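You operate a simulated robot arm through the tools that you are given. There is no shell and no other tool. Be economical: measure what you need, move in short steps, check, and stop when the job is done.

You run a simulated two-armed robot. Do the job below in one go: nothing can be reset, and whatever is moved stays where it is left.

Task
Take the cloth rag from the top of the black bench and lay it out flat on the top of the yellow bench.

Only the result counts: the job must be done as asked and must still hold three seconds after the hand-in. Knocking over, shifting, dropping, spilling or breaking anything else fails it. Flat cloth is picked up by pressing the open fingertips on it (5 to 10 N) and closing them slowly along it; thin cloth reads only 2 to 8 mm in the jaws.

Robot
Two 7-joint arms with two-finger parallel grippers on one trunk, on a base that drives. Base frame: it is fixed to the floor where the robot stands at the start and does not move with it; the origin is under the middle of the robot, x ahead of it, y to its left, z up. Units: mm, rad, N and s.
The left shoulder is at the start at [70, 134, 1126], the right one opposite. Places, roughly: top of the yellow bench [600, -1300, 800]. Payload 1.57 kg a hand.
Tool frame (each hand has its own): the origin (TCP) lies between the finger pads and is the grasp point; the fingertips stand 30 mm ahead of it; z points along the fingers, y is the line along which they close. The gripper opens to 80 mm. The fingers are 17 mm wide and 12 mm thick; the gripper's body (40 by 82 mm) begins 80 mm behind the TCP.
Orientation is that of the tool frame in the base frame, as a unit quaternion [w, x, y, z]. With the fingers straight down and closing along the base's y, the tool's x points along the base's -x, its y along +y and its z along -z.

Tools
- The arms move only by the tool play_rows. It takes "left_deltas", "right_deltas" or both (then of equal length, played together; a hand with none holds still); each is a list of rows, each an object of numbers (a shift or turn left out is 0, a gripper value left out holds the last): "x", "y", "z": the shift along the tool's x, y, z in units of 200 mm (1.0 is 200 mm); "rx", "ry", "rz": the turn, a rotation vector about the tool's x, y, z in units of 45 degrees (1.0 is 45 degrees); "jaw": the finger opening in mm, from 0 to 80. In form: [{"x": .., "y": .., "z": .., "rx": .., "ry": .., "rz": .., "jaw": ..}, ...]. A call has 1 to 20 rows; each row is the pose to reach, as a shift and turn from the pose commanded when the call began, along the tool's axes at that moment. A call with a number of a shift or a turn outside -1 to 1 is refused whole. A row lasts 0.2 s, in which the tool goes at most 50 mm and 0.15 rad; a call with a longer step from one row to the next is refused whole, and so is a gripper value outside its range. Where a pose cannot be reached the arm comes as near as it can. A force on the tool above 40 N (or 10 N above the force at the start of the call, whichever is more), or a blocked arm, ends the call early, and 0.2 s more pass. Each finger travels about 153 mm/s and halts on what it meets, pressing with about 35 N; the grip force reading is that of the motor and also rises with nothing between the fingers. The clock runs only during rows and for 0.2 s after the last one: add rows that repeat a pose to give the fingers time. The reply holds the time, the measured pose of the TCP, the force on the tool along the base axes, the opening and the grip force, in the units named above and with some noise, and new pictures: "views" is both (left out), scene, wrist or none (wrist: the cameras of the hands that moved).
- Cameras (640 x 400 px; columns grow to the right, rows downward): "scene" is now at [123.3, 4, 1333.4]; the picture's right is [-0.07, -1.00, 0.00], its down [-0.77, 0.05, -0.63] and it looks along [0.63, -0.04, -0.77] (base axes); focal length 256 px, centre (320, 200). "left" rides on the left gripper at [72, 7, -122] in its tool frame; the picture's right is [-0.09, 1.00, 0.00], its down [-0.84, -0.08, -0.54] and it looks along [-0.54, -0.05, 0.84] (tool axes); focal length 238 px, centre (320, 200). "right" rides on the right gripper at [72, -7, -122] in its tool frame; the picture's right is [0.09, 1.00, 0.00], its down [-0.84, 0.08, -0.54] and it looks along [-0.54, 0.05, 0.84] (tool axes); focal length 238 px, centre (320, 200). There is no depth. A picture from a camera that has moved, and an enlarged one, comes with that camera's place and axes in the base frame and with its lens. The place of the scene camera against the robot may be out by one fixed shift of up to 12 mm in any direction.
- raise_lower(by): slides the trunk up (or, below 0, down) by that many mm; the arms and the scene camera ride with it, the base frame stays. It gives what a move gives, with no picture.
- roll_base(legs): drives the robot by 1 to 6 legs, each [ahead, left, turn to the left] in mm, mm and rad, along the robot's own axes; the way and the turn of a leg run together, so that a leg with both is an arc; at most 1500 mm and 3.142 rad a leg. The arms and the cameras ride along, it lands a little off, and it stops where it bumps. It gives what a move gives, and a new picture of the scene camera.
- turn_head(pan, tilt): turns the head with the scene camera to pan (to the left, within 1.501 rad either way) and tilt (down, from -0.506 to 1.204), counted from straight ahead of the robot. It gives what a move gives, and a new picture of the scene camera.
- enlarge(camera, box): a new picture of the part [left, top, right, bottom] of that camera's present view, enlarged. The clock stands still meanwhile.
- sign_off(): hands the job in; it is judged then, once.

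Work in short steps. Places have to be worked out from the pictures, the camera data and where the tool is seen: move nearer, look again, correct. Check each grasp and each placing, and mend what went wrong. You have 120 turns and 170 pictures in all, those below and enlarged ones among them. Open the grippers and draw the arms clear of the work before you hand the job in, unless the task says otherwise; then end with one line.

The tools are called after "Call:" by a JSON object that holds its "method" and its "body". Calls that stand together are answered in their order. play_rows: Moves the arms, as the interface text tells. Its arguments: {"type":"object","properties":{"left_deltas":{"type":"array"},"right_deltas":{"type":"array"},"views":{"type":"string","enum":["both","scene","wrist","none"]}},"required":[]} The other tools are called the same way: raise_lower (by) slides the trunk up or down; roll_base (legs) drives the base; turn_head (pan, tilt) turns the head that bears the scene camera; enlarge (camera, box) takes an enlarged picture of a part of a camera's view; sign_off () hands the job in.

At the start:

```text
t: 0.0
left_ee_pos: [474.2, 256.8, 993.1]
left_tcp_rot: [-0.001, -0.001, 1.0, -0.001]
left_force: [0.2, 0.8, -0.1]
left_grip_width: 80.1
left_finger_force: 0.1
right_ee_pos: [400.6, -204.9, 1081.8]
right_tcp_rot: [0.0, 0.001, 1.0, 0.0]
right_force: [0.1, -0.3, 0.0]
right_grip_width: 79.9
right_finger_force: 0.1
trunk travel left (down, up): [-700.0, 240.0]
robot x, y, heading: [-3.7, -3.0, 0.002]
head pan, tilt: [-0.065, 0.885]
```

scene: 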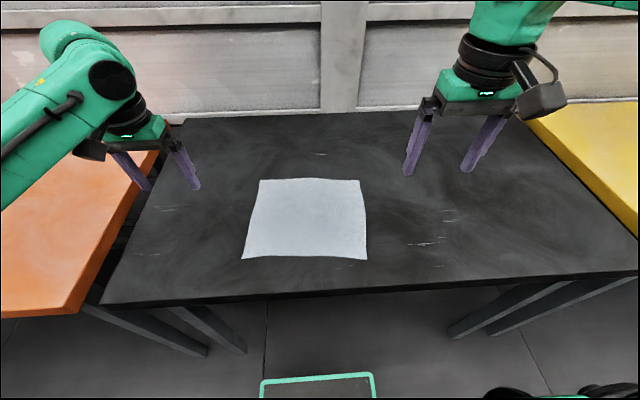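
right: 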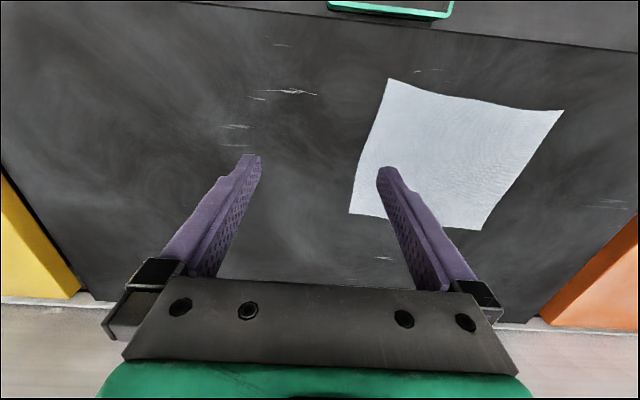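
left: 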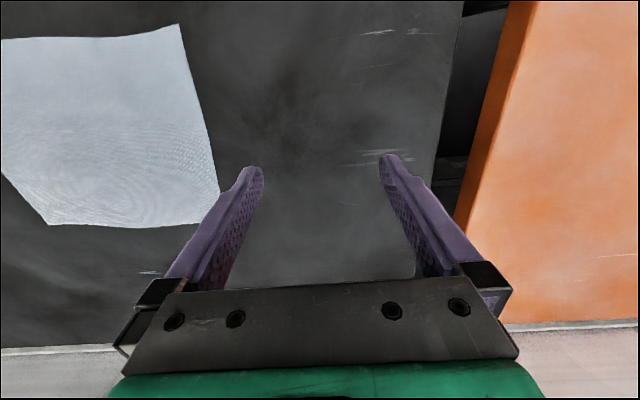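

The cloth lies at about x 390–640, y −130–155. I plan to pinch its two near corners, left hand near (425,140) and right hand near (405,−95), so I'm moving both hands above them to look again.

Call:
{"method": "play_rows", "body": {"left_deltas": [{"x": 0.041, "y": -0.0975, "z": 0.094, "jaw": 40}, {"x": 0.082, "y": -0.195, "z": 0.188}, {"x": 0.1225, "y": -0.2925, "z": 0.2825}, {"x": 0.163, "y": -0.39, "z": 0.377}, {"x": 0.204, "y": -0.4875, "z": 0.471}, {"x": 0.245, "y": -0.585, "z": 0.565}, {"x": 0.245, "y": -0.585, "z": 0.565}], "right_deltas": [{"x": -0.004, "y": 0.092, "z": 0.166, "jaw": 40}, {"x": -0.007, "y": 0.183, "z": 0.333}, {"x": -0.011, "y": 0.275, "z": 0.5}, {"x": -0.015, "y": 0.367, "z": 0.667}, {"x": -0.018, "y": 0.458, "z": 0.833}, {"x": -0.022, "y": 0.55, "z": 1.0}, {"x": -0.022, "y": 0.55, "z": 1.0}]}}

```text
t: 1.6
left_ee_pos: [425.8, 139.7, 881.7]
left_tcp_rot: [0.002, -0.001, 1.0, -0.001]
left_force: [2.1, 0.5, 14.0]
left_grip_width: 39.4
left_finger_force: 0.0
right_ee_pos: [405.4, -94.9, 882.2]
right_tcp_rot: [0.0, 0.0, 1.0, -0.001]
right_force: [-0.3, 0.2, 0.1]
right_grip_width: 40.0
right_finger_force: 0.1
trunk travel left (down, up): [-700.0, 240.0]
robot x, y, heading: [-4.1, -0.4, -0.0]
head pan, tilt: [-0.065, 0.885]
camera scene: at [121.5, 4.0, 1333.8], right [-0.07, -1.0, 0.0], down [-0.77, 0.05, -0.63], along [0.63, -0.04, -0.77], focal length 256 px, centre (320, 200)
camera right: at [333.0, -101.8, 1003.4], right [-0.09, 1.0, 0.0], down [0.84, 0.08, 0.54], along [0.54, 0.05, -0.84], focal length 238 px, centre (320, 200)
camera left: at [353.4, 147.2, 1002.3], right [0.09, 1.0, 0.0], down [0.83, -0.07, 0.55], along [0.54, -0.05, -0.84], focal length 238 px, centre (320, 200)
```

scene: 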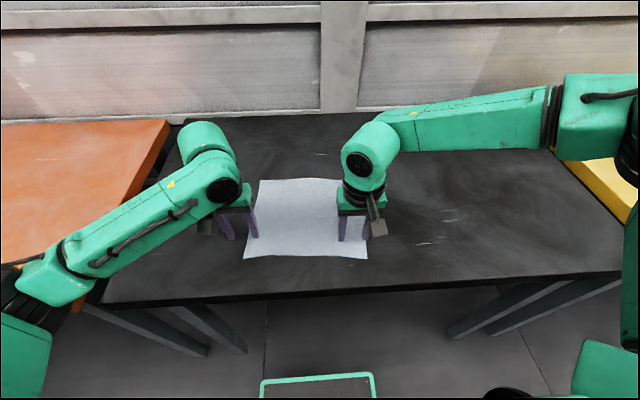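
right: 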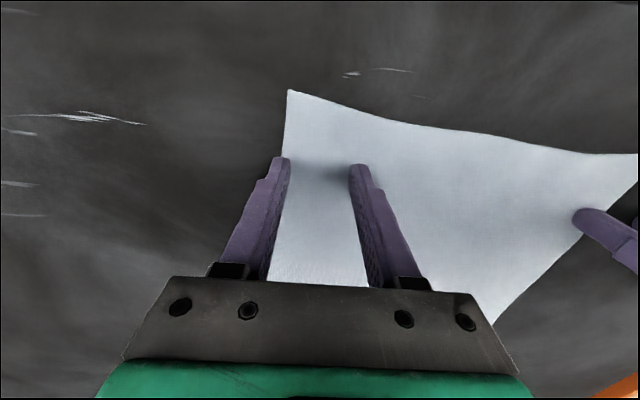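
left: 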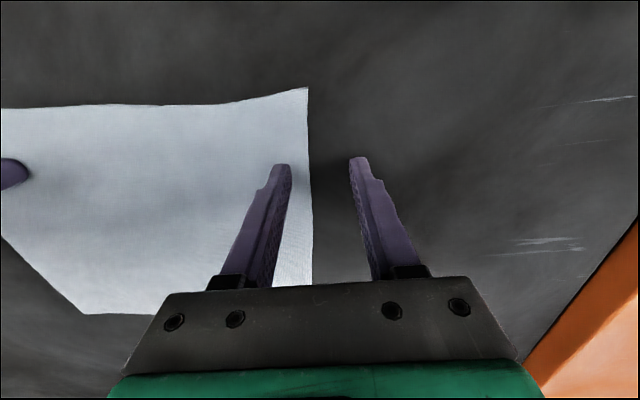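

The wrist and scene views agree only if the bench top is at z≈852, not 800. The left fingertips are indeed already touching it (14 N). The near corners come out at about (373,137) and (356,−118), so I lift, move above them and look.

Call:
{"method": "play_rows", "body": {"left_deltas": [{"z": -0.1}, {"x": 0.1, "y": -0.08, "z": -0.1, "jaw": 24}, {"x": 0.19, "y": -0.16, "z": -0.1}, {"x": 0.19, "y": -0.16, "z": -0.1}], "right_deltas": [{"z": -0.1}, {"x": 0.1, "y": 0.015, "z": -0.1, "jaw": 24}, {"x": 0.17, "y": 0.025, "z": -0.1}, {"x": 0.17, "y": 0.025, "z": -0.1}], "views": "wrist"}}

```text
t: 2.6
left_ee_pos: [387.6, 109.9, 899.1]
left_tcp_rot: [-0.001, -0.001, 1.0, -0.002]
left_force: [-0.6, 0.1, -0.2]
left_grip_width: 24.2
left_finger_force: 0.1
right_ee_pos: [370.2, -88.0, 902.4]
right_tcp_rot: [0.0, 0.0, 1.0, 0.0]
right_force: [0.6, 0.3, -0.6]
right_grip_width: 23.7
right_finger_force: 0.1
trunk travel left (down, up): [-700.0, 240.0]
robot x, y, heading: [2.2, 1.1, 0.005]
head pan, tilt: [-0.065, 0.885]
camera right: at [300.0, -95.6, 1024.2], right [-0.09, 1.0, 0.0], down [0.84, 0.08, 0.54], along [0.54, 0.05, -0.84], focal length 238 px, centre (320, 200)
camera left: at [315.5, 116.4, 1021.0], right [0.09, 1.0, 0.0], down [0.84, -0.08, 0.54], along [0.54, -0.05, -0.84], focal length 238 px, centre (320, 200)
```

right: 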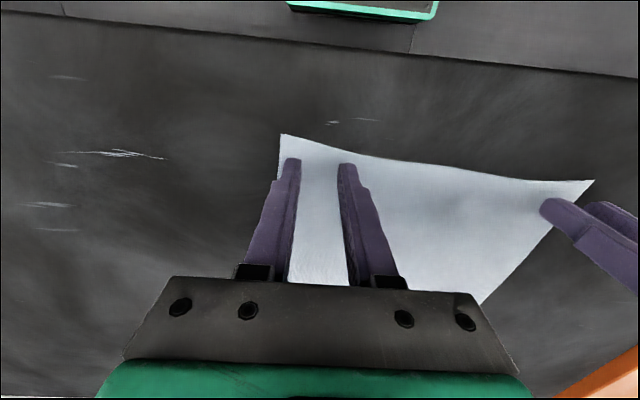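
left: 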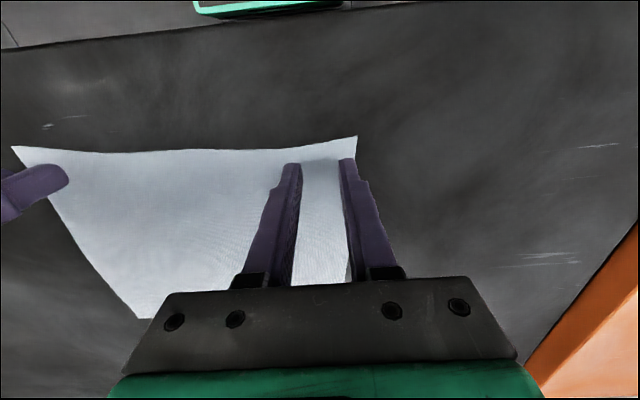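

Both hands sit over the corners. I shift slightly inward and descend to light contact.

Call:
{"method": "play_rows", "body": {"left_deltas": [{"y": -0.03, "z": 0.05}, {"y": -0.03, "z": 0.08}, {"y": -0.03, "z": 0.09}], "right_deltas": [{"y": 0.015, "z": 0.05}, {"y": 0.015, "z": 0.09}, {"y": 0.015, "z": 0.105}], "views": "none"}}

```text
t: 3.4
left_ee_pos: [385.9, 102.2, 881.1]
left_tcp_rot: [0.0, 0.0, 1.0, -0.001]
left_force: [0.0, -1.1, 3.5]
left_grip_width: 24.1
left_finger_force: 0.1
right_ee_pos: [372.3, -86.2, 882.0]
right_tcp_rot: [0.002, 0.001, 1.0, 0.001]
right_force: [1.0, -1.1, 10.5]
right_grip_width: 23.8
right_finger_force: 0.0
trunk travel left (down, up): [-700.0, 240.0]
robot x, y, heading: [0.5, -3.0, -0.001]
head pan, tilt: [-0.065, 0.885]
```

Contact reads 3.5 N on the left and 10.5 N on the right. I trim these and close slowly.

Call:
{"method": "play_rows", "body": {"left_deltas": [{"z": 0.004}, {"z": 0.004, "jaw": 22}, {"z": 0.004, "jaw": 20}, {"z": 0.004, "jaw": 18}, {"z": 0.004, "jaw": 16}, {"z": 0.004, "jaw": 14}, {"z": 0.004, "jaw": 12}, {"z": 0.004, "jaw": 10}, {"z": 0.004, "jaw": 8}, {"z": 0.004, "jaw": 6}, {"z": 0.004, "jaw": 4}, {"z": 0.004, "jaw": 2}, {"z": 0.004, "jaw": 0}, {"z": 0.004, "jaw": 0}, {"z": 0.004, "jaw": 0}], "right_deltas": [{"z": -0.001}, {"z": -0.001, "jaw": 22}, {"z": -0.001, "jaw": 20}, {"z": -0.001, "jaw": 18}, {"z": -0.001, "jaw": 16}, {"z": -0.001, "jaw": 14}, {"z": -0.001, "jaw": 12}, {"z": -0.001, "jaw": 10}, {"z": -0.001, "jaw": 8}, {"z": -0.001, "jaw": 6}, {"z": -0.001, "jaw": 4}, {"z": -0.001, "jaw": 2}, {"z": -0.001, "jaw": 0}, {"z": -0.001, "jaw": 0}, {"z": -0.001, "jaw": 0}], "views": "wrist"}}

```text
t: 6.6
left_ee_pos: [385.2, 102.1, 880.2]
left_tcp_rot: [0.002, -0.002, 1.0, 0.001]
left_force: [0.2, -0.9, 18.6]
left_grip_width: 1.5
left_finger_force: 23.4
right_ee_pos: [370.5, -86.3, 880.3]
right_tcp_rot: [0.002, 0.0, 1.0, 0.001]
right_force: [-0.4, 0.4, 13.7]
right_grip_width: 0.0
right_finger_force: 21.4
trunk travel left (down, up): [-700.0, 240.0]
robot x, y, heading: [2.0, -4.3, -0.001]
head pan, tilt: [-0.065, 0.885]
camera right: at [296.7, -93.8, 1002.7], right [-0.09, 1.0, 0.0], down [0.83, 0.08, 0.55], along [0.54, 0.05, -0.84], focal length 238 px, centre (320, 200)
camera left: at [312.5, 109.0, 1002.5], right [0.09, 1.0, 0.0], down [0.84, -0.08, 0.54], along [0.54, -0.05, -0.84], focal length 238 px, centre (320, 200)
```

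right: 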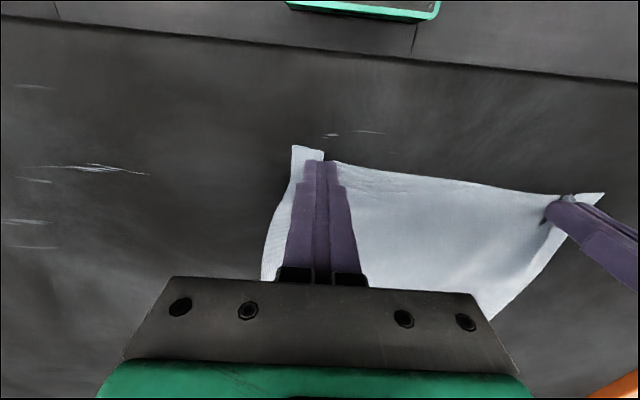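
left: 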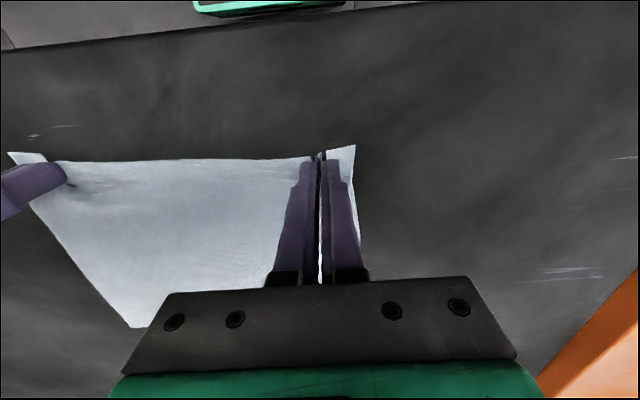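

Both sides show a fold drawn between the fingers, but the jaw readings are low (1.5 and 0.0). I lift a little to test the grasp.

Call:
{"method": "play_rows", "body": {"left_deltas": [{"z": -0.05}, {"z": -0.1}, {"z": -0.2}, {"z": -0.2}], "right_deltas": [{"z": -0.05}, {"z": -0.1}, {"z": -0.2}, {"z": -0.2}]}}

```text
t: 7.6
left_ee_pos: [386.5, 102.6, 919.4]
left_tcp_rot: [-0.001, -0.001, 1.0, 0.0]
left_force: [0.3, 0.1, -0.1]
left_grip_width: 2.1
left_finger_force: 23.4
right_ee_pos: [371.4, -85.5, 921.2]
right_tcp_rot: [0.0, 0.001, 1.0, 0.0]
right_force: [-0.5, 0.3, -0.1]
right_grip_width: 0.0
right_finger_force: 21.3
trunk travel left (down, up): [-700.0, 240.0]
robot x, y, heading: [5.1, -0.6, 0.0]
head pan, tilt: [-0.065, 0.885]
camera scene: at [123.6, 4.1, 1333.3], right [-0.07, -1.0, 0.0], down [-0.77, 0.05, -0.63], along [0.63, -0.04, -0.77], focal length 256 px, centre (320, 200)
camera right: at [299.8, -93.3, 1042.1], right [-0.09, 1.0, 0.0], down [0.84, 0.08, 0.54], along [0.54, 0.05, -0.84], focal length 238 px, centre (320, 200)
camera left: at [314.8, 109.8, 1041.0], right [0.09, 1.0, 0.0], down [0.84, -0.08, 0.54], along [0.54, -0.05, -0.84], focal length 238 px, centre (320, 200)
```

scene: 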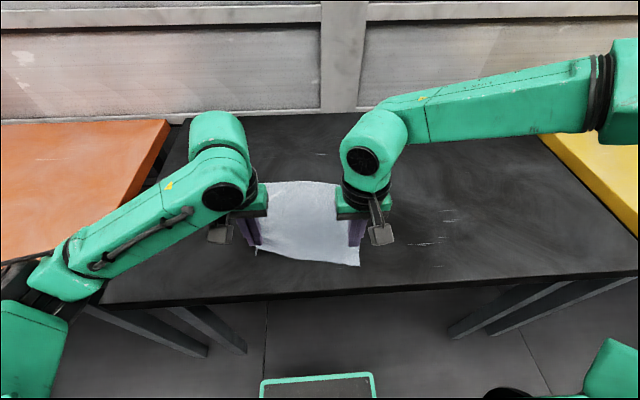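
right: 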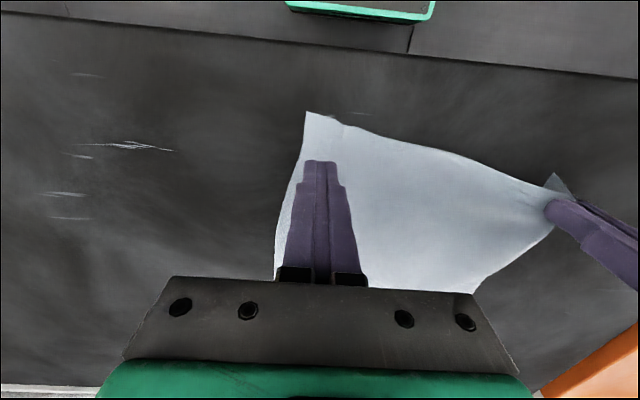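
left: 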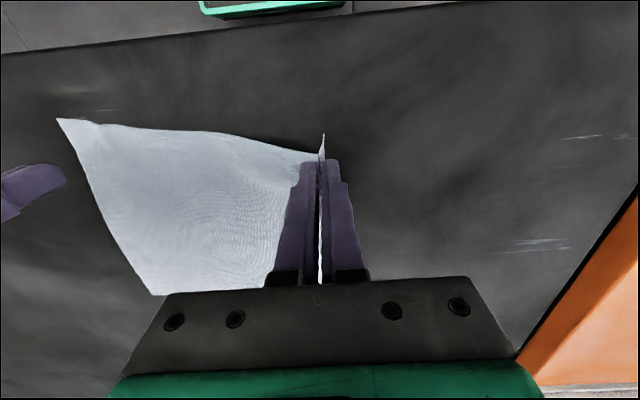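

The left hand holds the cloth and the right slipped off. I lower the left to ease the tension, open the right and look where its corner lies.

Call:
{"method": "play_rows", "body": {"left_deltas": [{"z": 0.08}, {"z": 0.16}, {"z": 0.16}], "right_deltas": [{"x": 0.05, "y": 0.05, "z": 0, "jaw": 28}, {"x": 0.05, "y": 0.05, "jaw": 28}, {"x": 0.05, "y": 0.05, "jaw": 28}], "views": "wrist"}}

```text
t: 8.4
left_ee_pos: [386.6, 102.6, 887.0]
left_tcp_rot: [0.0, 0.0, 1.0, 0.0]
left_force: [-0.7, 1.0, 1.5]
left_grip_width: 1.8
left_finger_force: 23.4
right_ee_pos: [360.7, -76.2, 920.6]
right_tcp_rot: [-0.001, 0.0, 1.0, 0.0]
right_force: [0.4, -0.6, 0.4]
right_grip_width: 28.4
right_finger_force: 0.1
trunk travel left (down, up): [-700.0, 240.0]
robot x, y, heading: [2.3, 2.1, 0.002]
head pan, tilt: [-0.065, 0.885]
camera right: at [289.1, -82.6, 1042.4], right [-0.09, 1.0, 0.0], down [0.84, 0.08, 0.54], along [0.54, 0.05, -0.84], focal length 238 px, centre (320, 200)
camera left: at [315.7, 109.2, 1009.0], right [0.09, 1.0, 0.0], down [0.84, -0.08, 0.54], along [0.54, -0.05, -0.84], focal length 238 px, centre (320, 200)
```

right: 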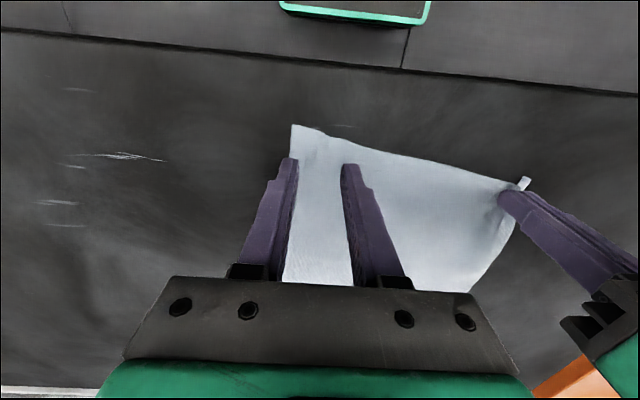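
left: 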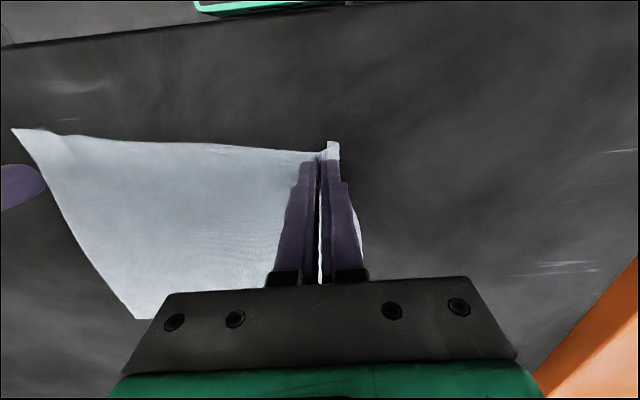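

The right corner lies at (344,−101). I shift the right hand 6 mm inward and descend to contact.

Call:
{"method": "play_rows", "body": {"right_deltas": [{"y": 0.035, "z": 0.1}, {"y": 0.035, "z": 0.17}, {"y": 0.035, "z": 0.195}, {"y": 0.035, "z": 0.2}, {"y": 0.035, "z": 0.2}], "views": "none"}}

```text
t: 9.6
left_ee_pos: [386.5, 102.4, 888.5]
left_tcp_rot: [0.0, -0.001, 1.0, -0.001]
left_force: [0.4, 0.2, -0.1]
left_grip_width: 1.9
left_finger_force: 23.7
right_ee_pos: [361.3, -67.8, 880.5]
right_tcp_rot: [0.003, 0.001, 1.0, 0.001]
right_force: [3.9, -1.1, 24.7]
right_grip_width: 28.1
right_finger_force: 0.0
trunk travel left (down, up): [-700.0, 240.0]
robot x, y, heading: [3.8, -0.5, 0.001]
head pan, tilt: [-0.065, 0.885]
```

24.7 N is too much, so I back off about 1.4 mm and check.

Call:
{"method": "play_rows", "body": {"right_deltas": [{"z": -0.007}, {"z": -0.007}], "views": "none"}}

```text
t: 10.2
left_ee_pos: [387.9, 102.8, 888.7]
left_tcp_rot: [0.0, -0.001, 1.0, -0.001]
left_force: [0.1, -0.2, 0.1]
left_grip_width: 1.5
left_finger_force: 23.6
right_ee_pos: [360.5, -68.1, 881.6]
right_tcp_rot: [0.001, 0.001, 1.0, 0.0]
right_force: [2.5, 0.8, 13.9]
right_grip_width: 28.1
right_finger_force: 0.0
trunk travel left (down, up): [-700.0, 240.0]
robot x, y, heading: [0.6, -1.4, 0.001]
head pan, tilt: [-0.065, 0.885]
```

Contact is now about 14 N. I ease off another 0.7 mm to about 8 N and close slowly.

Call:
{"method": "play_rows", "body": {"right_deltas": [{"z": -0.0035}, {"z": -0.0035, "jaw": 26}, {"z": -0.0035, "jaw": 24}, {"z": -0.0035, "jaw": 22}, {"z": -0.0035, "jaw": 20}, {"z": -0.0035, "jaw": 18}, {"z": -0.0035, "jaw": 16}, {"z": -0.0035, "jaw": 14}, {"z": -0.0035, "jaw": 12}, {"z": -0.0035, "jaw": 10}, {"z": -0.0035, "jaw": 8}, {"z": -0.0035, "jaw": 6}, {"z": -0.0035, "jaw": 4}, {"z": -0.0035, "jaw": 3}, {"z": -0.0035, "jaw": 2}, {"z": -0.0035, "jaw": 1}, {"z": -0.0035, "jaw": 0}, {"z": -0.0035, "jaw": 0}, {"z": -0.0035, "jaw": 0}], "views": "wrist"}}

```text
t: 14.2
left_ee_pos: [388.3, 101.6, 887.2]
left_tcp_rot: [0.0, -0.001, 1.0, -0.001]
left_force: [0.4, 0.1, 0.8]
left_grip_width: 1.9
left_finger_force: 23.4
right_ee_pos: [359.8, -68.3, 881.8]
right_tcp_rot: [0.0, 0.001, 1.0, 0.0]
right_force: [0.3, 0.7, 0.7]
right_grip_width: 1.7
right_finger_force: 23.2
trunk travel left (down, up): [-700.0, 240.0]
robot x, y, heading: [2.6, -1.3, -0.004]
head pan, tilt: [-0.065, 0.885]
camera right: at [288.7, -75.8, 1003.8], right [-0.09, 1.0, 0.0], down [0.84, 0.08, 0.54], along [0.54, 0.05, -0.84], focal length 238 px, centre (320, 200)
```

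right: 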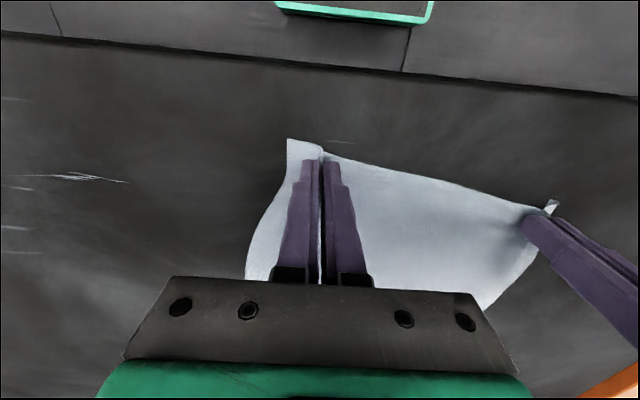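

The right jaws now read 1.7 with cloth between them. I lift both hands 60 mm to check.

Call:
{"method": "play_rows", "body": {"left_deltas": [{"z": -0.06}, {"z": -0.15}, {"z": -0.27}, {"z": -0.27}], "right_deltas": [{"z": -0.1}, {"z": -0.2}, {"z": -0.3}, {"z": -0.3}]}}

```text
t: 15.2
left_ee_pos: [384.7, 102.9, 939.3]
left_tcp_rot: [-0.001, -0.001, 1.0, 0.0]
left_force: [0.7, 0.1, -0.2]
left_grip_width: 1.6
left_finger_force: 23.5
right_ee_pos: [362.5, -68.6, 941.1]
right_tcp_rot: [-0.001, 0.0, 1.0, 0.0]
right_force: [-0.9, 0.0, 0.2]
right_grip_width: 1.9
right_finger_force: 23.1
trunk travel left (down, up): [-700.0, 240.0]
robot x, y, heading: [-4.4, 1.4, 0.001]
head pan, tilt: [-0.065, 0.885]
camera scene: at [123.6, 4.0, 1333.3], right [-0.07, -1.0, 0.0], down [-0.77, 0.05, -0.63], along [0.63, -0.04, -0.77], focal length 256 px, centre (320, 200)
camera right: at [289.7, -75.2, 1062.8], right [-0.09, 1.0, 0.0], down [0.84, 0.08, 0.54], along [0.54, 0.05, -0.84], focal length 238 px, centre (320, 200)
camera left: at [312.8, 109.3, 1062.4], right [0.09, 1.0, 0.0], down [0.84, -0.08, 0.54], along [0.54, -0.05, -0.84], focal length 238 px, centre (320, 200)
```

scene: 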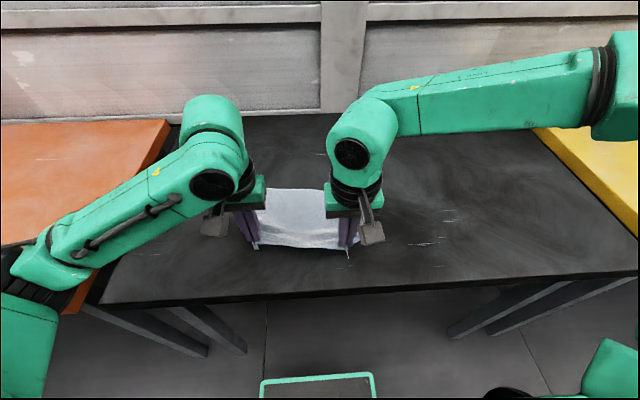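
right: 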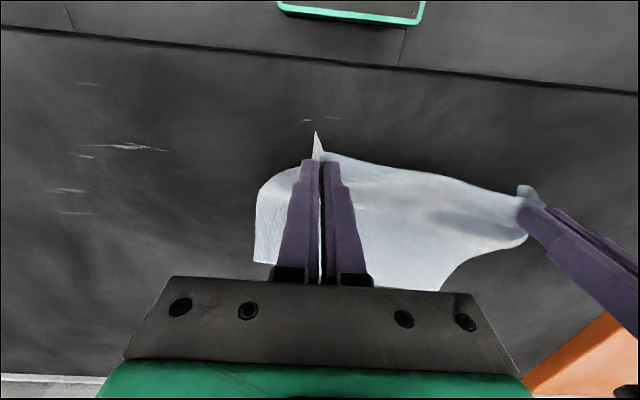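
left: 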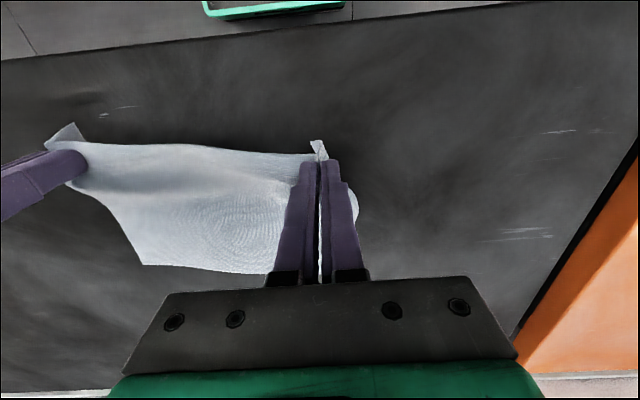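

Both hands hold the near edge. I raise the trunk 240 mm so the cloth hangs clear, then look right toward the yellow bench.

Call:
{"method": "raise_lower", "body": {"by": 235}}

Call:
{"method": "turn_head", "body": {"pan": -1.1, "tilt": 0.6}}

```text
t: 17.7
left_ee_pos: [384.4, 102.9, 1176.1]
left_tcp_rot: [-0.001, 0.0, 1.0, -0.001]
left_force: [1.1, 0.6, -0.5]
left_grip_width: 1.8
left_finger_force: 23.5
right_ee_pos: [360.7, -68.8, 1176.3]
right_tcp_rot: [0.0, 0.001, 1.0, 0.0]
right_force: [0.2, 0.2, -0.4]
right_grip_width: 1.9
right_finger_force: 23.2
trunk travel left (down, up): [-935.0, 5.0]
robot x, y, heading: [2.1, -2.0, 0.002]
head pan, tilt: [-0.065, 0.885]
```

```text
t: 18.9
left_ee_pos: [384.9, 103.0, 1175.8]
left_tcp_rot: [0.0, -0.001, 1.0, 0.0]
left_force: [-0.1, 0.3, 0.0]
left_grip_width: 1.7
left_finger_force: 23.5
right_ee_pos: [362.4, -69.0, 1176.3]
right_tcp_rot: [0.001, 0.0, 1.0, 0.0]
right_force: [-0.5, -0.5, 0.2]
right_grip_width: 1.8
right_finger_force: 23.0
trunk travel left (down, up): [-935.0, 5.0]
robot x, y, heading: [0.4, 1.1, -0.001]
head pan, tilt: [-1.1, 0.6]
camera scene: at [87.4, -69.7, 1592.0], right [-0.89, -0.45, 0.0], down [-0.26, 0.5, -0.82], along [0.38, -0.73, -0.57], focal length 256 px, centre (320, 200)
```

scene: 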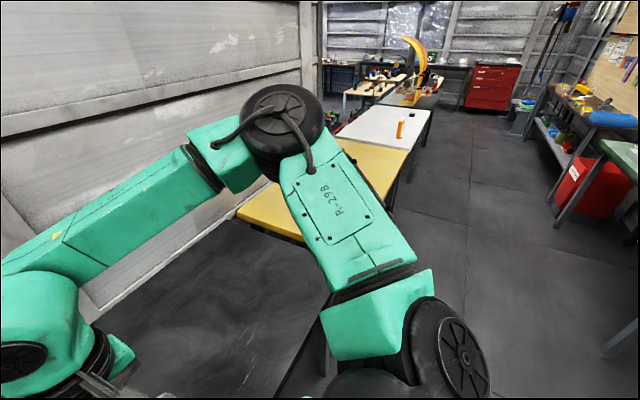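

The benches stand in a row and the aisle in front is clear. I strafe right 1000 mm first, then look again.

Call:
{"method": "roll_base", "body": {"legs": [[0, -1000, 0]]}}

Call:
{"method": "turn_head", "body": {"pan": -0.4, "tilt": 0.8}}

```text
t: 24.1
left_ee_pos: [376.3, -888.2, 1175.7]
left_tcp_rot: [0.0, 0.008, 1.0, -0.001]
left_force: [-0.1, 0.3, -0.4]
left_grip_width: 1.9
left_finger_force: 23.5
right_ee_pos: [350.3, -1057.3, 1176.0]
right_tcp_rot: [0.0, 0.01, 1.0, -0.001]
right_force: [-0.1, 0.5, 0.5]
right_grip_width: 2.0
right_finger_force: 23.8
trunk travel left (down, up): [-935.0, 5.0]
robot x, y, heading: [-10.8, -983.1, -0.016]
head pan, tilt: [-1.1, 0.6]
camera scene: at [76.4, -1054.0, 1592.1], right [-0.9, -0.44, 0.0], down [-0.25, 0.51, -0.83], along [0.36, -0.74, -0.56], focal length 256 px, centre (320, 200)
```

scene: 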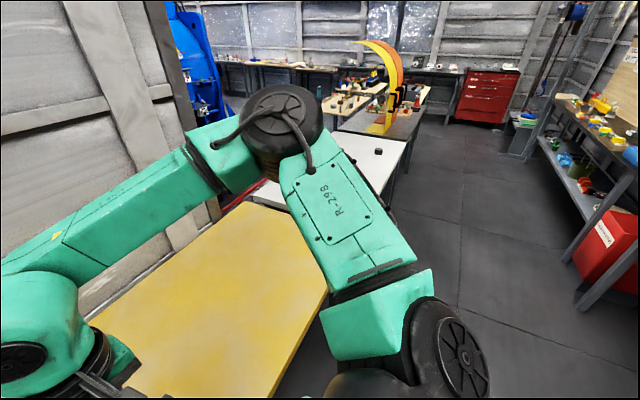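

```text
t: 25.1
left_ee_pos: [376.1, -888.6, 1175.8]
left_tcp_rot: [-0.001, 0.008, 1.0, -0.001]
left_force: [0.6, 0.8, 0.1]
left_grip_width: 1.6
left_finger_force: 23.4
right_ee_pos: [351.7, -1059.6, 1176.1]
right_tcp_rot: [0.0, 0.011, 1.0, -0.001]
right_force: [-0.2, -0.1, -0.3]
right_grip_width: 1.8
right_finger_force: 23.0
trunk travel left (down, up): [-935.0, 5.0]
robot x, y, heading: [-8.9, -981.8, -0.018]
head pan, tilt: [-0.4, 0.799]
camera scene: at [111.4, -1008.7, 1575.1], right [-0.41, -0.91, 0.0], down [-0.65, 0.29, -0.7], along [0.64, -0.28, -0.72], focal length 256 px, centre (320, 200)
```

scene: 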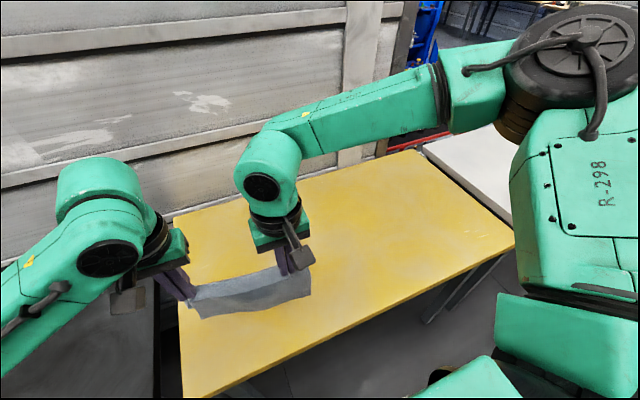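

The yellow bench is empty, about x 300–900 and y −800 to −1800. I strafe the rest of the way and correct the heading.

Call:
{"method": "roll_base", "body": {"legs": [[12, -310, 0.017]]}}

Call:
{"method": "turn_head", "body": {"pan": 0.0, "tilt": 0.85}}

```text
t: 27.2
left_ee_pos: [382.9, -1186.3, 1175.1]
left_tcp_rot: [0.0, -0.004, 1.0, -0.002]
left_force: [0.2, 0.4, -0.2]
left_grip_width: 1.7
left_finger_force: 23.5
right_ee_pos: [360.7, -1357.5, 1176.1]
right_tcp_rot: [-0.001, 0.0, 1.0, -0.001]
right_force: [0.4, 0.9, 0.1]
right_grip_width: 1.8
right_finger_force: 23.3
trunk travel left (down, up): [-935.0, 5.0]
robot x, y, heading: [-0.3, -1294.3, 0.005]
head pan, tilt: [-0.4, 0.799]
camera scene: at [121.0, -1311.8, 1575.2], right [-0.39, -0.92, 0.0], down [-0.66, 0.28, -0.7], along [0.64, -0.27, -0.72], focal length 256 px, centre (320, 200)
```

scene: 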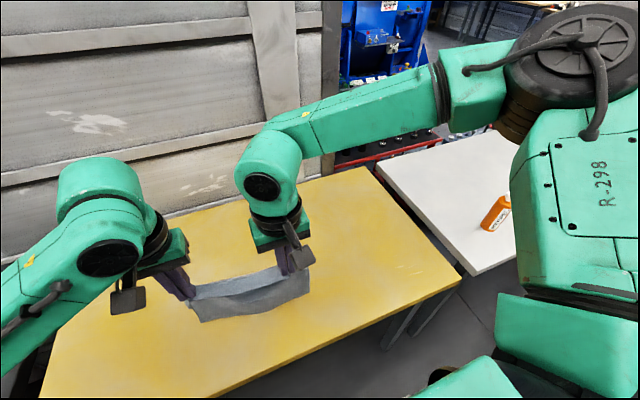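

```text
t: 28.1
left_ee_pos: [384.7, -1190.2, 1175.7]
left_tcp_rot: [0.0, -0.003, 1.0, 0.0]
left_force: [-0.7, 0.0, -0.2]
left_grip_width: 1.7
left_finger_force: 23.6
right_ee_pos: [360.7, -1360.8, 1175.2]
right_tcp_rot: [0.0, -0.001, 1.0, 0.0]
right_force: [0.5, 0.4, 0.0]
right_grip_width: 2.0
right_finger_force: 22.9
trunk travel left (down, up): [-935.0, 5.0]
robot x, y, heading: [0.1, -1289.7, 0.003]
head pan, tilt: [0.0, 0.85]
camera scene: at [125.0, -1284.6, 1571.1], right [0.0, -1.0, 0.0], down [-0.75, 0.0, -0.66], along [0.66, 0.0, -0.75], focal length 256 px, centre (320, 200)
```

scene: 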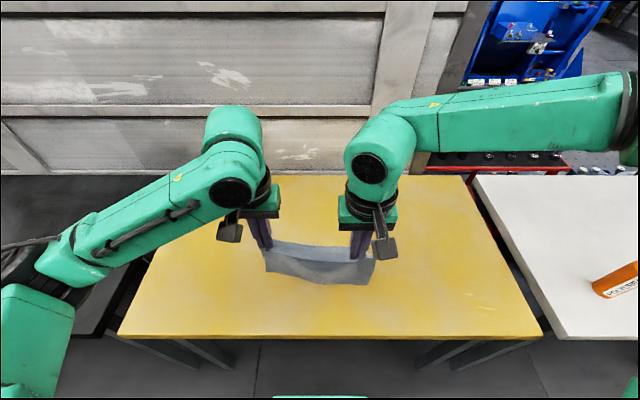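

I'm positioned in front of the yellow bench with the cloth hanging from both hands. I move the hands forward slowly, spreading them slightly to take out the sag.

Call:
{"method": "play_rows", "body": {"left_deltas": [{"x": -0.12}, {"x": -0.24, "y": 0.01}, {"x": -0.36, "y": 0.02}, {"x": -0.48, "y": 0.02}, {"x": -0.6, "y": 0.03}, {"x": -0.72, "y": 0.03}, {"x": -0.84, "y": 0.03}, {"x": -0.95, "y": 0.03}, {"x": -0.95, "y": 0.03}, {"x": -0.95, "y": 0.03}], "right_deltas": [{"x": -0.12}, {"x": -0.24, "y": -0.01}, {"x": -0.37, "y": -0.02}, {"x": -0.5, "y": -0.02}, {"x": -0.63, "y": -0.03}, {"x": -0.76, "y": -0.03}, {"x": -0.88, "y": -0.03}, {"x": -1.0, "y": -0.03}, {"x": -1.0, "y": -0.03}, {"x": -1.0, "y": -0.03}]}}

```text
t: 29.5
left_ee_pos: [524.5, -1192.6, 1176.8]
left_tcp_rot: [-0.003, 0.009, 1.0, -0.01]
left_force: [-6.5, -19.7, 1.7]
left_grip_width: 1.7
left_finger_force: 22.6
right_ee_pos: [476.8, -1393.9, 1187.9]
right_tcp_rot: [0.006, -0.002, 1.0, 0.011]
right_force: [6.8, 19.5, -0.7]
right_grip_width: 1.7
right_finger_force: 22.5
right hand out of reach, approached as far as the arm can: row 3, 4, 5, 6, 7
trunk travel left (down, up): [-935.0, 5.0]
robot x, y, heading: [1.0, -1294.5, 0.003]
head pan, tilt: [0.0, 0.85]
stopped in row 7 (right hand): the force on the tool passed its limit (the readings are from after the stop); the commanded pose is now the measured one
camera scene: at [126.7, -1285.1, 1570.9], right [0.0, -1.0, 0.0], down [-0.75, 0.0, -0.66], along [0.66, 0.0, -0.75], focal length 256 px, centre (320, 200)
camera right: at [403.4, -1404.4, 1309.0], right [-0.1, 0.99, 0.02], down [0.83, 0.07, 0.55], along [0.55, 0.07, -0.83], focal length 238 px, centre (320, 200)
camera left: at [452.7, -1181.6, 1298.3], right [0.11, 0.99, -0.02], down [0.84, -0.08, 0.54], along [0.53, -0.08, -0.84], focal length 238 px, centre (320, 200)
```

scene: 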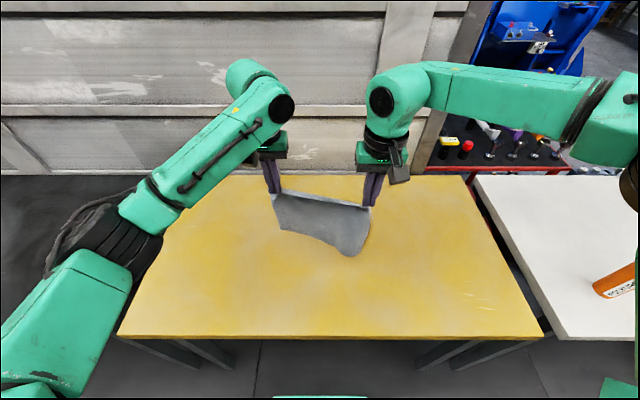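
right: 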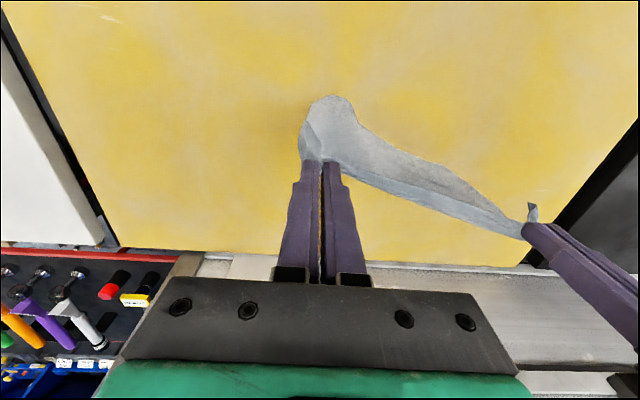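
left: 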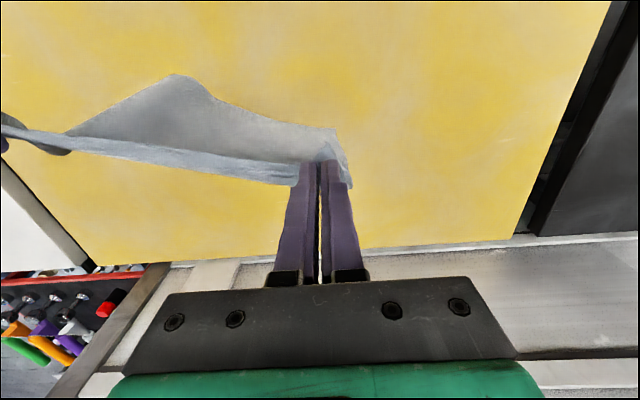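

The right arm hit its reach limit at this height and the cloth was pulled taut, though both grips still hold. I bring the hands back into line and slacken, then drive the base ahead instead.

Call:
{"method": "play_rows", "body": {"left_deltas": [{"x": 0.08}, {"x": 0.16}, {"x": 0.23}, {"x": 0.23}], "right_deltas": [{"x": 0.01, "y": 0.05, "z": 0.02}, {"x": 0.03, "y": 0.1, "z": 0.04}, {"x": 0.06, "y": 0.1, "z": 0.055}, {"x": 0.06, "y": 0.1, "z": 0.055}]}}

```text
t: 30.5
left_ee_pos: [477.0, -1188.3, 1175.4]
left_tcp_rot: [-0.002, 0.005, 1.0, -0.005]
left_force: [0.2, -2.2, -0.7]
left_grip_width: 1.8
left_finger_force: 23.8
right_ee_pos: [458.4, -1382.6, 1178.4]
right_tcp_rot: [0.005, -0.001, 1.0, 0.007]
right_force: [0.3, 1.9, -0.5]
right_grip_width: 1.7
right_finger_force: 23.6
right hand out of reach, approached as far as the arm can: row 1, 2, 3, 4
trunk travel left (down, up): [-935.0, 5.0]
robot x, y, heading: [-4.9, -1293.2, 0.005]
head pan, tilt: [0.0, 0.85]
camera scene: at [125.2, -1283.7, 1571.1], right [0.0, -1.0, 0.0], down [-0.75, 0.0, -0.66], along [0.66, 0.0, -0.75], focal length 256 px, centre (320, 200)
camera right: at [384.2, -1392.0, 1299.3], right [-0.09, 1.0, 0.01], down [0.83, 0.07, 0.55], along [0.55, 0.06, -0.83], focal length 238 px, centre (320, 200)
camera left: at [405.8, -1179.1, 1297.0], right [0.1, 0.99, -0.01], down [0.84, -0.08, 0.54], along [0.54, -0.06, -0.84], focal length 238 px, centre (320, 200)
```

scene: 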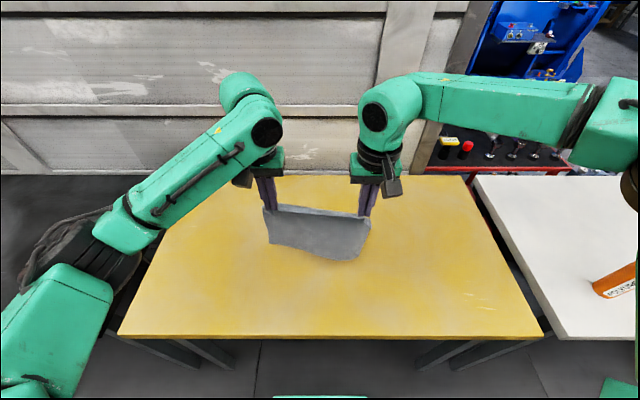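
right: 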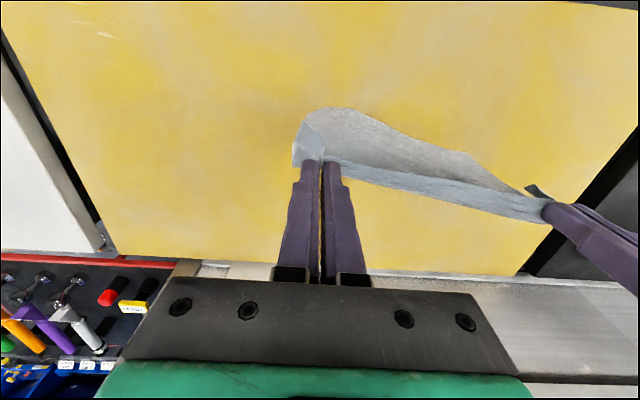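
left: 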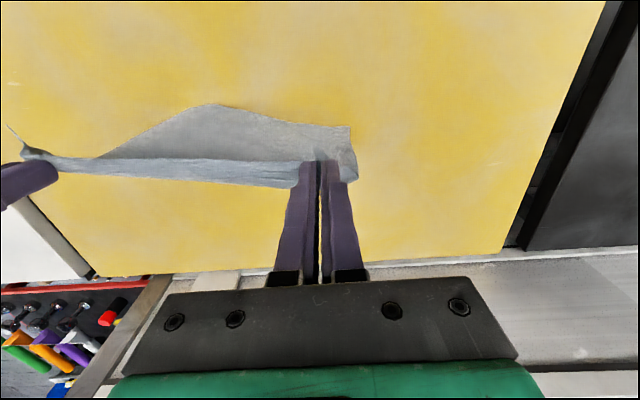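

Both grips hold with the top edge just taut (2 N). I drive the base 120 mm ahead; its low front should pass under the bench.

Call:
{"method": "roll_base", "body": {"legs": [[120, 0, 0]]}}

```text
t: 31.8
left_ee_pos: [594.1, -1186.6, 1176.5]
left_tcp_rot: [-0.001, 0.003, 1.0, -0.007]
left_force: [-0.7, -0.1, 0.4]
left_grip_width: 1.6
left_finger_force: 23.0
right_ee_pos: [576.2, -1380.4, 1180.5]
right_tcp_rot: [0.007, -0.004, 1.0, 0.007]
right_force: [0.5, 1.2, -0.1]
right_grip_width: 1.3
right_finger_force: 23.2
trunk travel left (down, up): [-935.0, 5.0]
robot x, y, heading: [119.0, -1289.4, 0.006]
head pan, tilt: [0.0, 0.85]
camera scene: at [241.6, -1282.6, 1571.6], right [0.01, -1.0, 0.0], down [-0.75, 0.0, -0.66], along [0.66, 0.0, -0.75], focal length 256 px, centre (320, 200)
```

scene: 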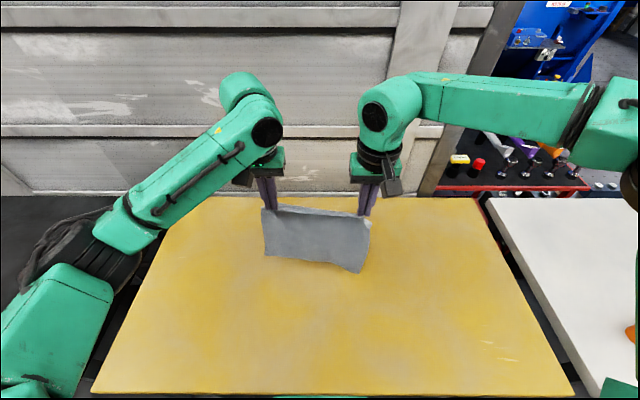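

The cloth hangs squarely over the bench at x≈585. I lower the trunk 80 mm so the bottom edge comes just above the top, and look.

Call:
{"method": "raise_lower", "body": {"by": -80}}

Call:
{"method": "enlarge", "body": {"camera": "scene", "box": [160, 100, 480, 300]}}

Call:
{"method": "enlarge", "body": {"camera": "right", "box": [0, 0, 640, 400]}}

```text
t: 32.9
left_ee_pos: [598.0, -1186.1, 1096.7]
left_tcp_rot: [-0.001, 0.003, 1.0, -0.007]
left_force: [-0.3, -1.1, 0.5]
left_grip_width: 1.7
left_finger_force: 23.3
right_ee_pos: [578.4, -1380.0, 1099.0]
right_tcp_rot: [0.006, -0.004, 1.0, 0.007]
right_force: [-0.2, 1.9, 0.0]
right_grip_width: 1.1
right_finger_force: 23.7
trunk travel left (down, up): [-855.0, 85.0]
robot x, y, heading: [122.7, -1294.7, 0.003]
head pan, tilt: [0.0, 0.85]
```

```text
2.00 times, centred on (320, 200) of scene
camera zoom: at [245.7, -1282.6, 1491.2], right [0.01, -1.0, 0.0], down [-0.75, 0.0, -0.66], along [0.66, 0.0, -0.75], focal length 511 px, centre (320, 200)
```

zoom: 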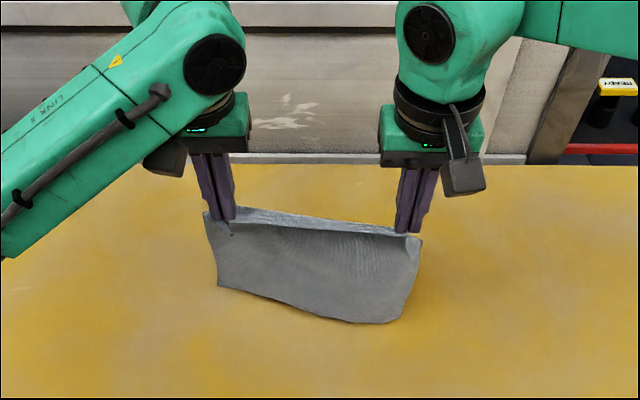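

```text
1.00 times, centred on (320, 200) of right
camera zoom: at [505.3, -1389.9, 1219.9], right [-0.1, 0.99, 0.01], down [0.83, 0.07, 0.55], along [0.55, 0.07, -0.83], focal length 238 px, centre (320, 200)
```

zoom: 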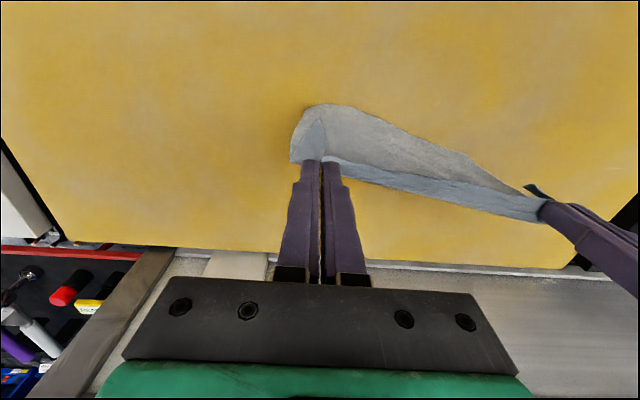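

The bottom edge is just above the bench. I start laying: lower the hands diagonally while drawing them back toward the robot, half the way first.

Call:
{"method": "play_rows", "body": {"left_deltas": [{"x": 0.0, "z": 0.05}, {"x": 0.03, "z": 0.1}, {"x": 0.06, "z": 0.14}, {"x": 0.1, "z": 0.18}, {"x": 0.14, "z": 0.22}, {"x": 0.18, "z": 0.26}, {"x": 0.22, "z": 0.3}, {"x": 0.26, "z": 0.34}, {"x": 0.3, "z": 0.38}, {"x": 0.34, "z": 0.42}, {"x": 0.38, "z": 0.46}, {"x": 0.42, "z": 0.5}, {"x": 0.42, "z": 0.5}], "right_deltas": [{"x": 0.0, "z": 0.05}, {"x": 0.03, "z": 0.1}, {"x": 0.06, "z": 0.14}, {"x": 0.1, "z": 0.18}, {"x": 0.14, "z": 0.22}, {"x": 0.18, "z": 0.26}, {"x": 0.22, "z": 0.3}, {"x": 0.26, "z": 0.34}, {"x": 0.3, "z": 0.38}, {"x": 0.34, "z": 0.42}, {"x": 0.38, "z": 0.46}, {"x": 0.42, "z": 0.5}, {"x": 0.42, "z": 0.5}]}}

```text
t: 35.7
left_ee_pos: [514.9, -1187.0, 996.3]
left_tcp_rot: [-0.001, 0.004, 1.0, -0.007]
left_force: [-0.4, -1.7, 0.2]
left_grip_width: 1.8
left_finger_force: 23.6
right_ee_pos: [496.5, -1379.6, 998.5]
right_tcp_rot: [0.006, -0.003, 1.0, 0.007]
right_force: [-0.5, 2.2, -0.3]
right_grip_width: 1.4
right_finger_force: 23.5
trunk travel left (down, up): [-855.0, 85.0]
robot x, y, heading: [125.1, -1288.9, 0.01]
head pan, tilt: [0.0, 0.85]
camera scene: at [247.0, -1282.7, 1491.1], right [0.01, -1.0, 0.0], down [-0.75, 0.0, -0.66], along [0.66, 0.0, -0.75], focal length 256 px, centre (320, 200)
camera right: at [423.1, -1389.7, 1119.3], right [-0.1, 0.99, 0.01], down [0.83, 0.07, 0.55], along [0.55, 0.07, -0.83], focal length 238 px, centre (320, 200)
camera left: at [442.7, -1177.7, 1118.1], right [0.1, 0.99, -0.01], down [0.84, -0.08, 0.54], along [0.54, -0.07, -0.84], focal length 238 px, centre (320, 200)
```

scene: 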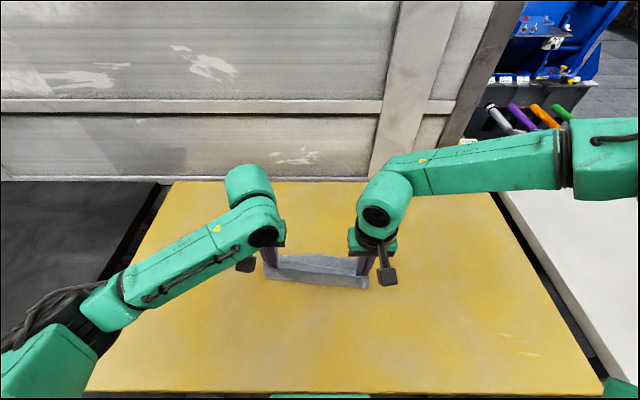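
right: 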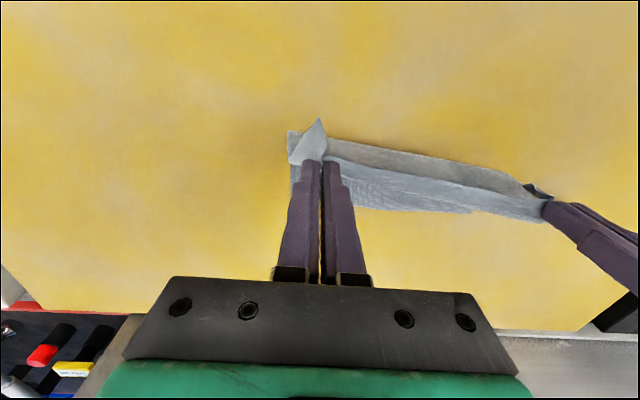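
left: 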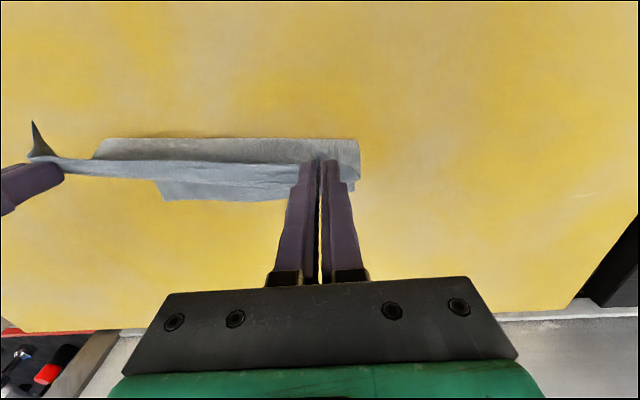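

The bottom edge has laid forward at x≈595 with the cloth following toward the robot, as intended. I continue, mostly backward at first and then down.

Call:
{"method": "play_rows", "body": {"left_deltas": [{"x": 0.06, "z": 0.01}, {"x": 0.12, "z": 0.025}, {"x": 0.18, "z": 0.04}, {"x": 0.24, "z": 0.06}, {"x": 0.3, "z": 0.08}, {"x": 0.36, "z": 0.1}, {"x": 0.4, "z": 0.14}, {"x": 0.44, "z": 0.19}, {"x": 0.47, "z": 0.24}, {"x": 0.5, "z": 0.29}, {"x": 0.53, "z": 0.34}, {"x": 0.55, "z": 0.38}, {"x": 0.57, "z": 0.42}, {"x": 0.57, "z": 0.42}], "right_deltas": [{"x": 0.06, "z": 0.01}, {"x": 0.12, "z": 0.025}, {"x": 0.18, "z": 0.04}, {"x": 0.24, "z": 0.06}, {"x": 0.3, "z": 0.08}, {"x": 0.36, "z": 0.1}, {"x": 0.4, "z": 0.14}, {"x": 0.44, "z": 0.19}, {"x": 0.47, "z": 0.24}, {"x": 0.5, "z": 0.29}, {"x": 0.53, "z": 0.34}, {"x": 0.55, "z": 0.38}, {"x": 0.57, "z": 0.43}, {"x": 0.57, "z": 0.43}]}}

```text
t: 38.7
left_ee_pos: [399.9, -1189.6, 912.4]
left_tcp_rot: [-0.001, 0.004, 1.0, -0.01]
left_force: [-3.7, -30.6, 4.2]
left_grip_width: 1.7
left_finger_force: 23.5
right_ee_pos: [388.2, -1400.3, 940.0]
right_tcp_rot: [0.006, -0.004, 1.0, 0.011]
right_force: [4.0, 29.6, -5.3]
right_grip_width: 1.0
right_finger_force: 23.5
right hand out of reach, approached as far as the arm can: row 8, 9, 10, 11, 12, 13, 14
trunk travel left (down, up): [-855.0, 85.0]
robot x, y, heading: [121.2, -1291.7, 0.007]
head pan, tilt: [0.0, 0.85]
camera scene: at [246.9, -1282.5, 1491.1], right [0.01, -1.0, 0.0], down [-0.75, 0.0, -0.66], along [0.66, 0.0, -0.75], focal length 256 px, centre (320, 200)
camera right: at [315.0, -1411.5, 1060.8], right [-0.1, 0.99, 0.02], down [0.83, 0.07, 0.55], along [0.55, 0.07, -0.83], focal length 238 px, centre (320, 200)
camera left: at [327.4, -1179.6, 1033.7], right [0.1, 0.99, -0.02], down [0.84, -0.07, 0.54], along [0.54, -0.07, -0.84], focal length 238 px, centre (320, 200)
```

scene: 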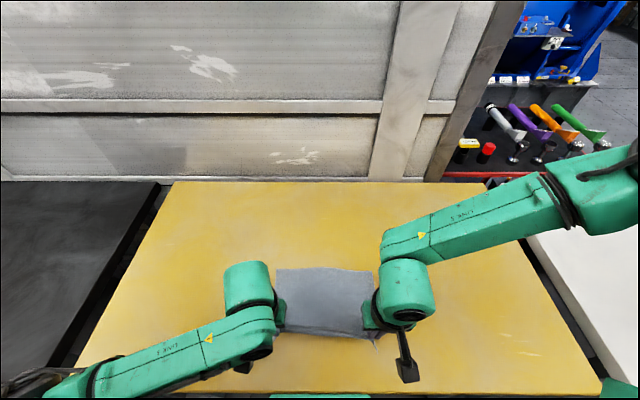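
right: 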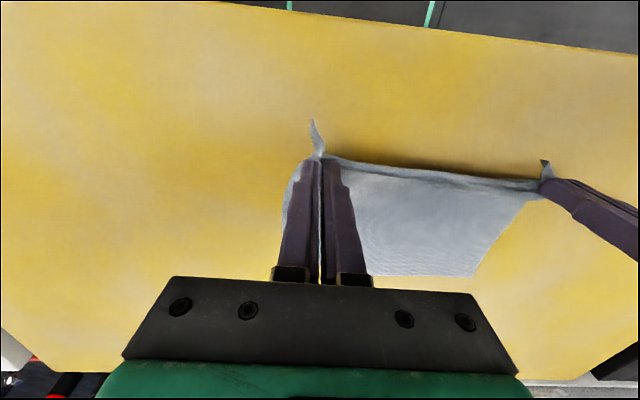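
left: 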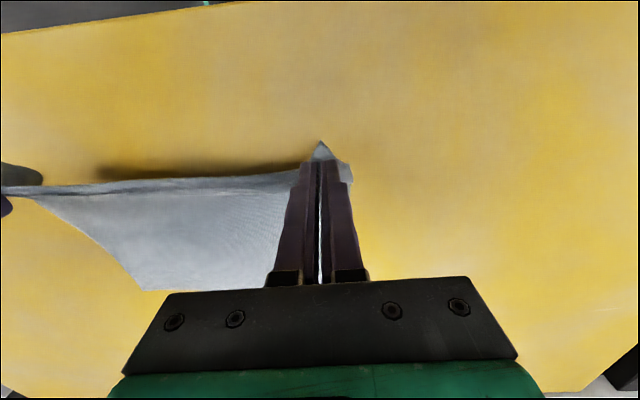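

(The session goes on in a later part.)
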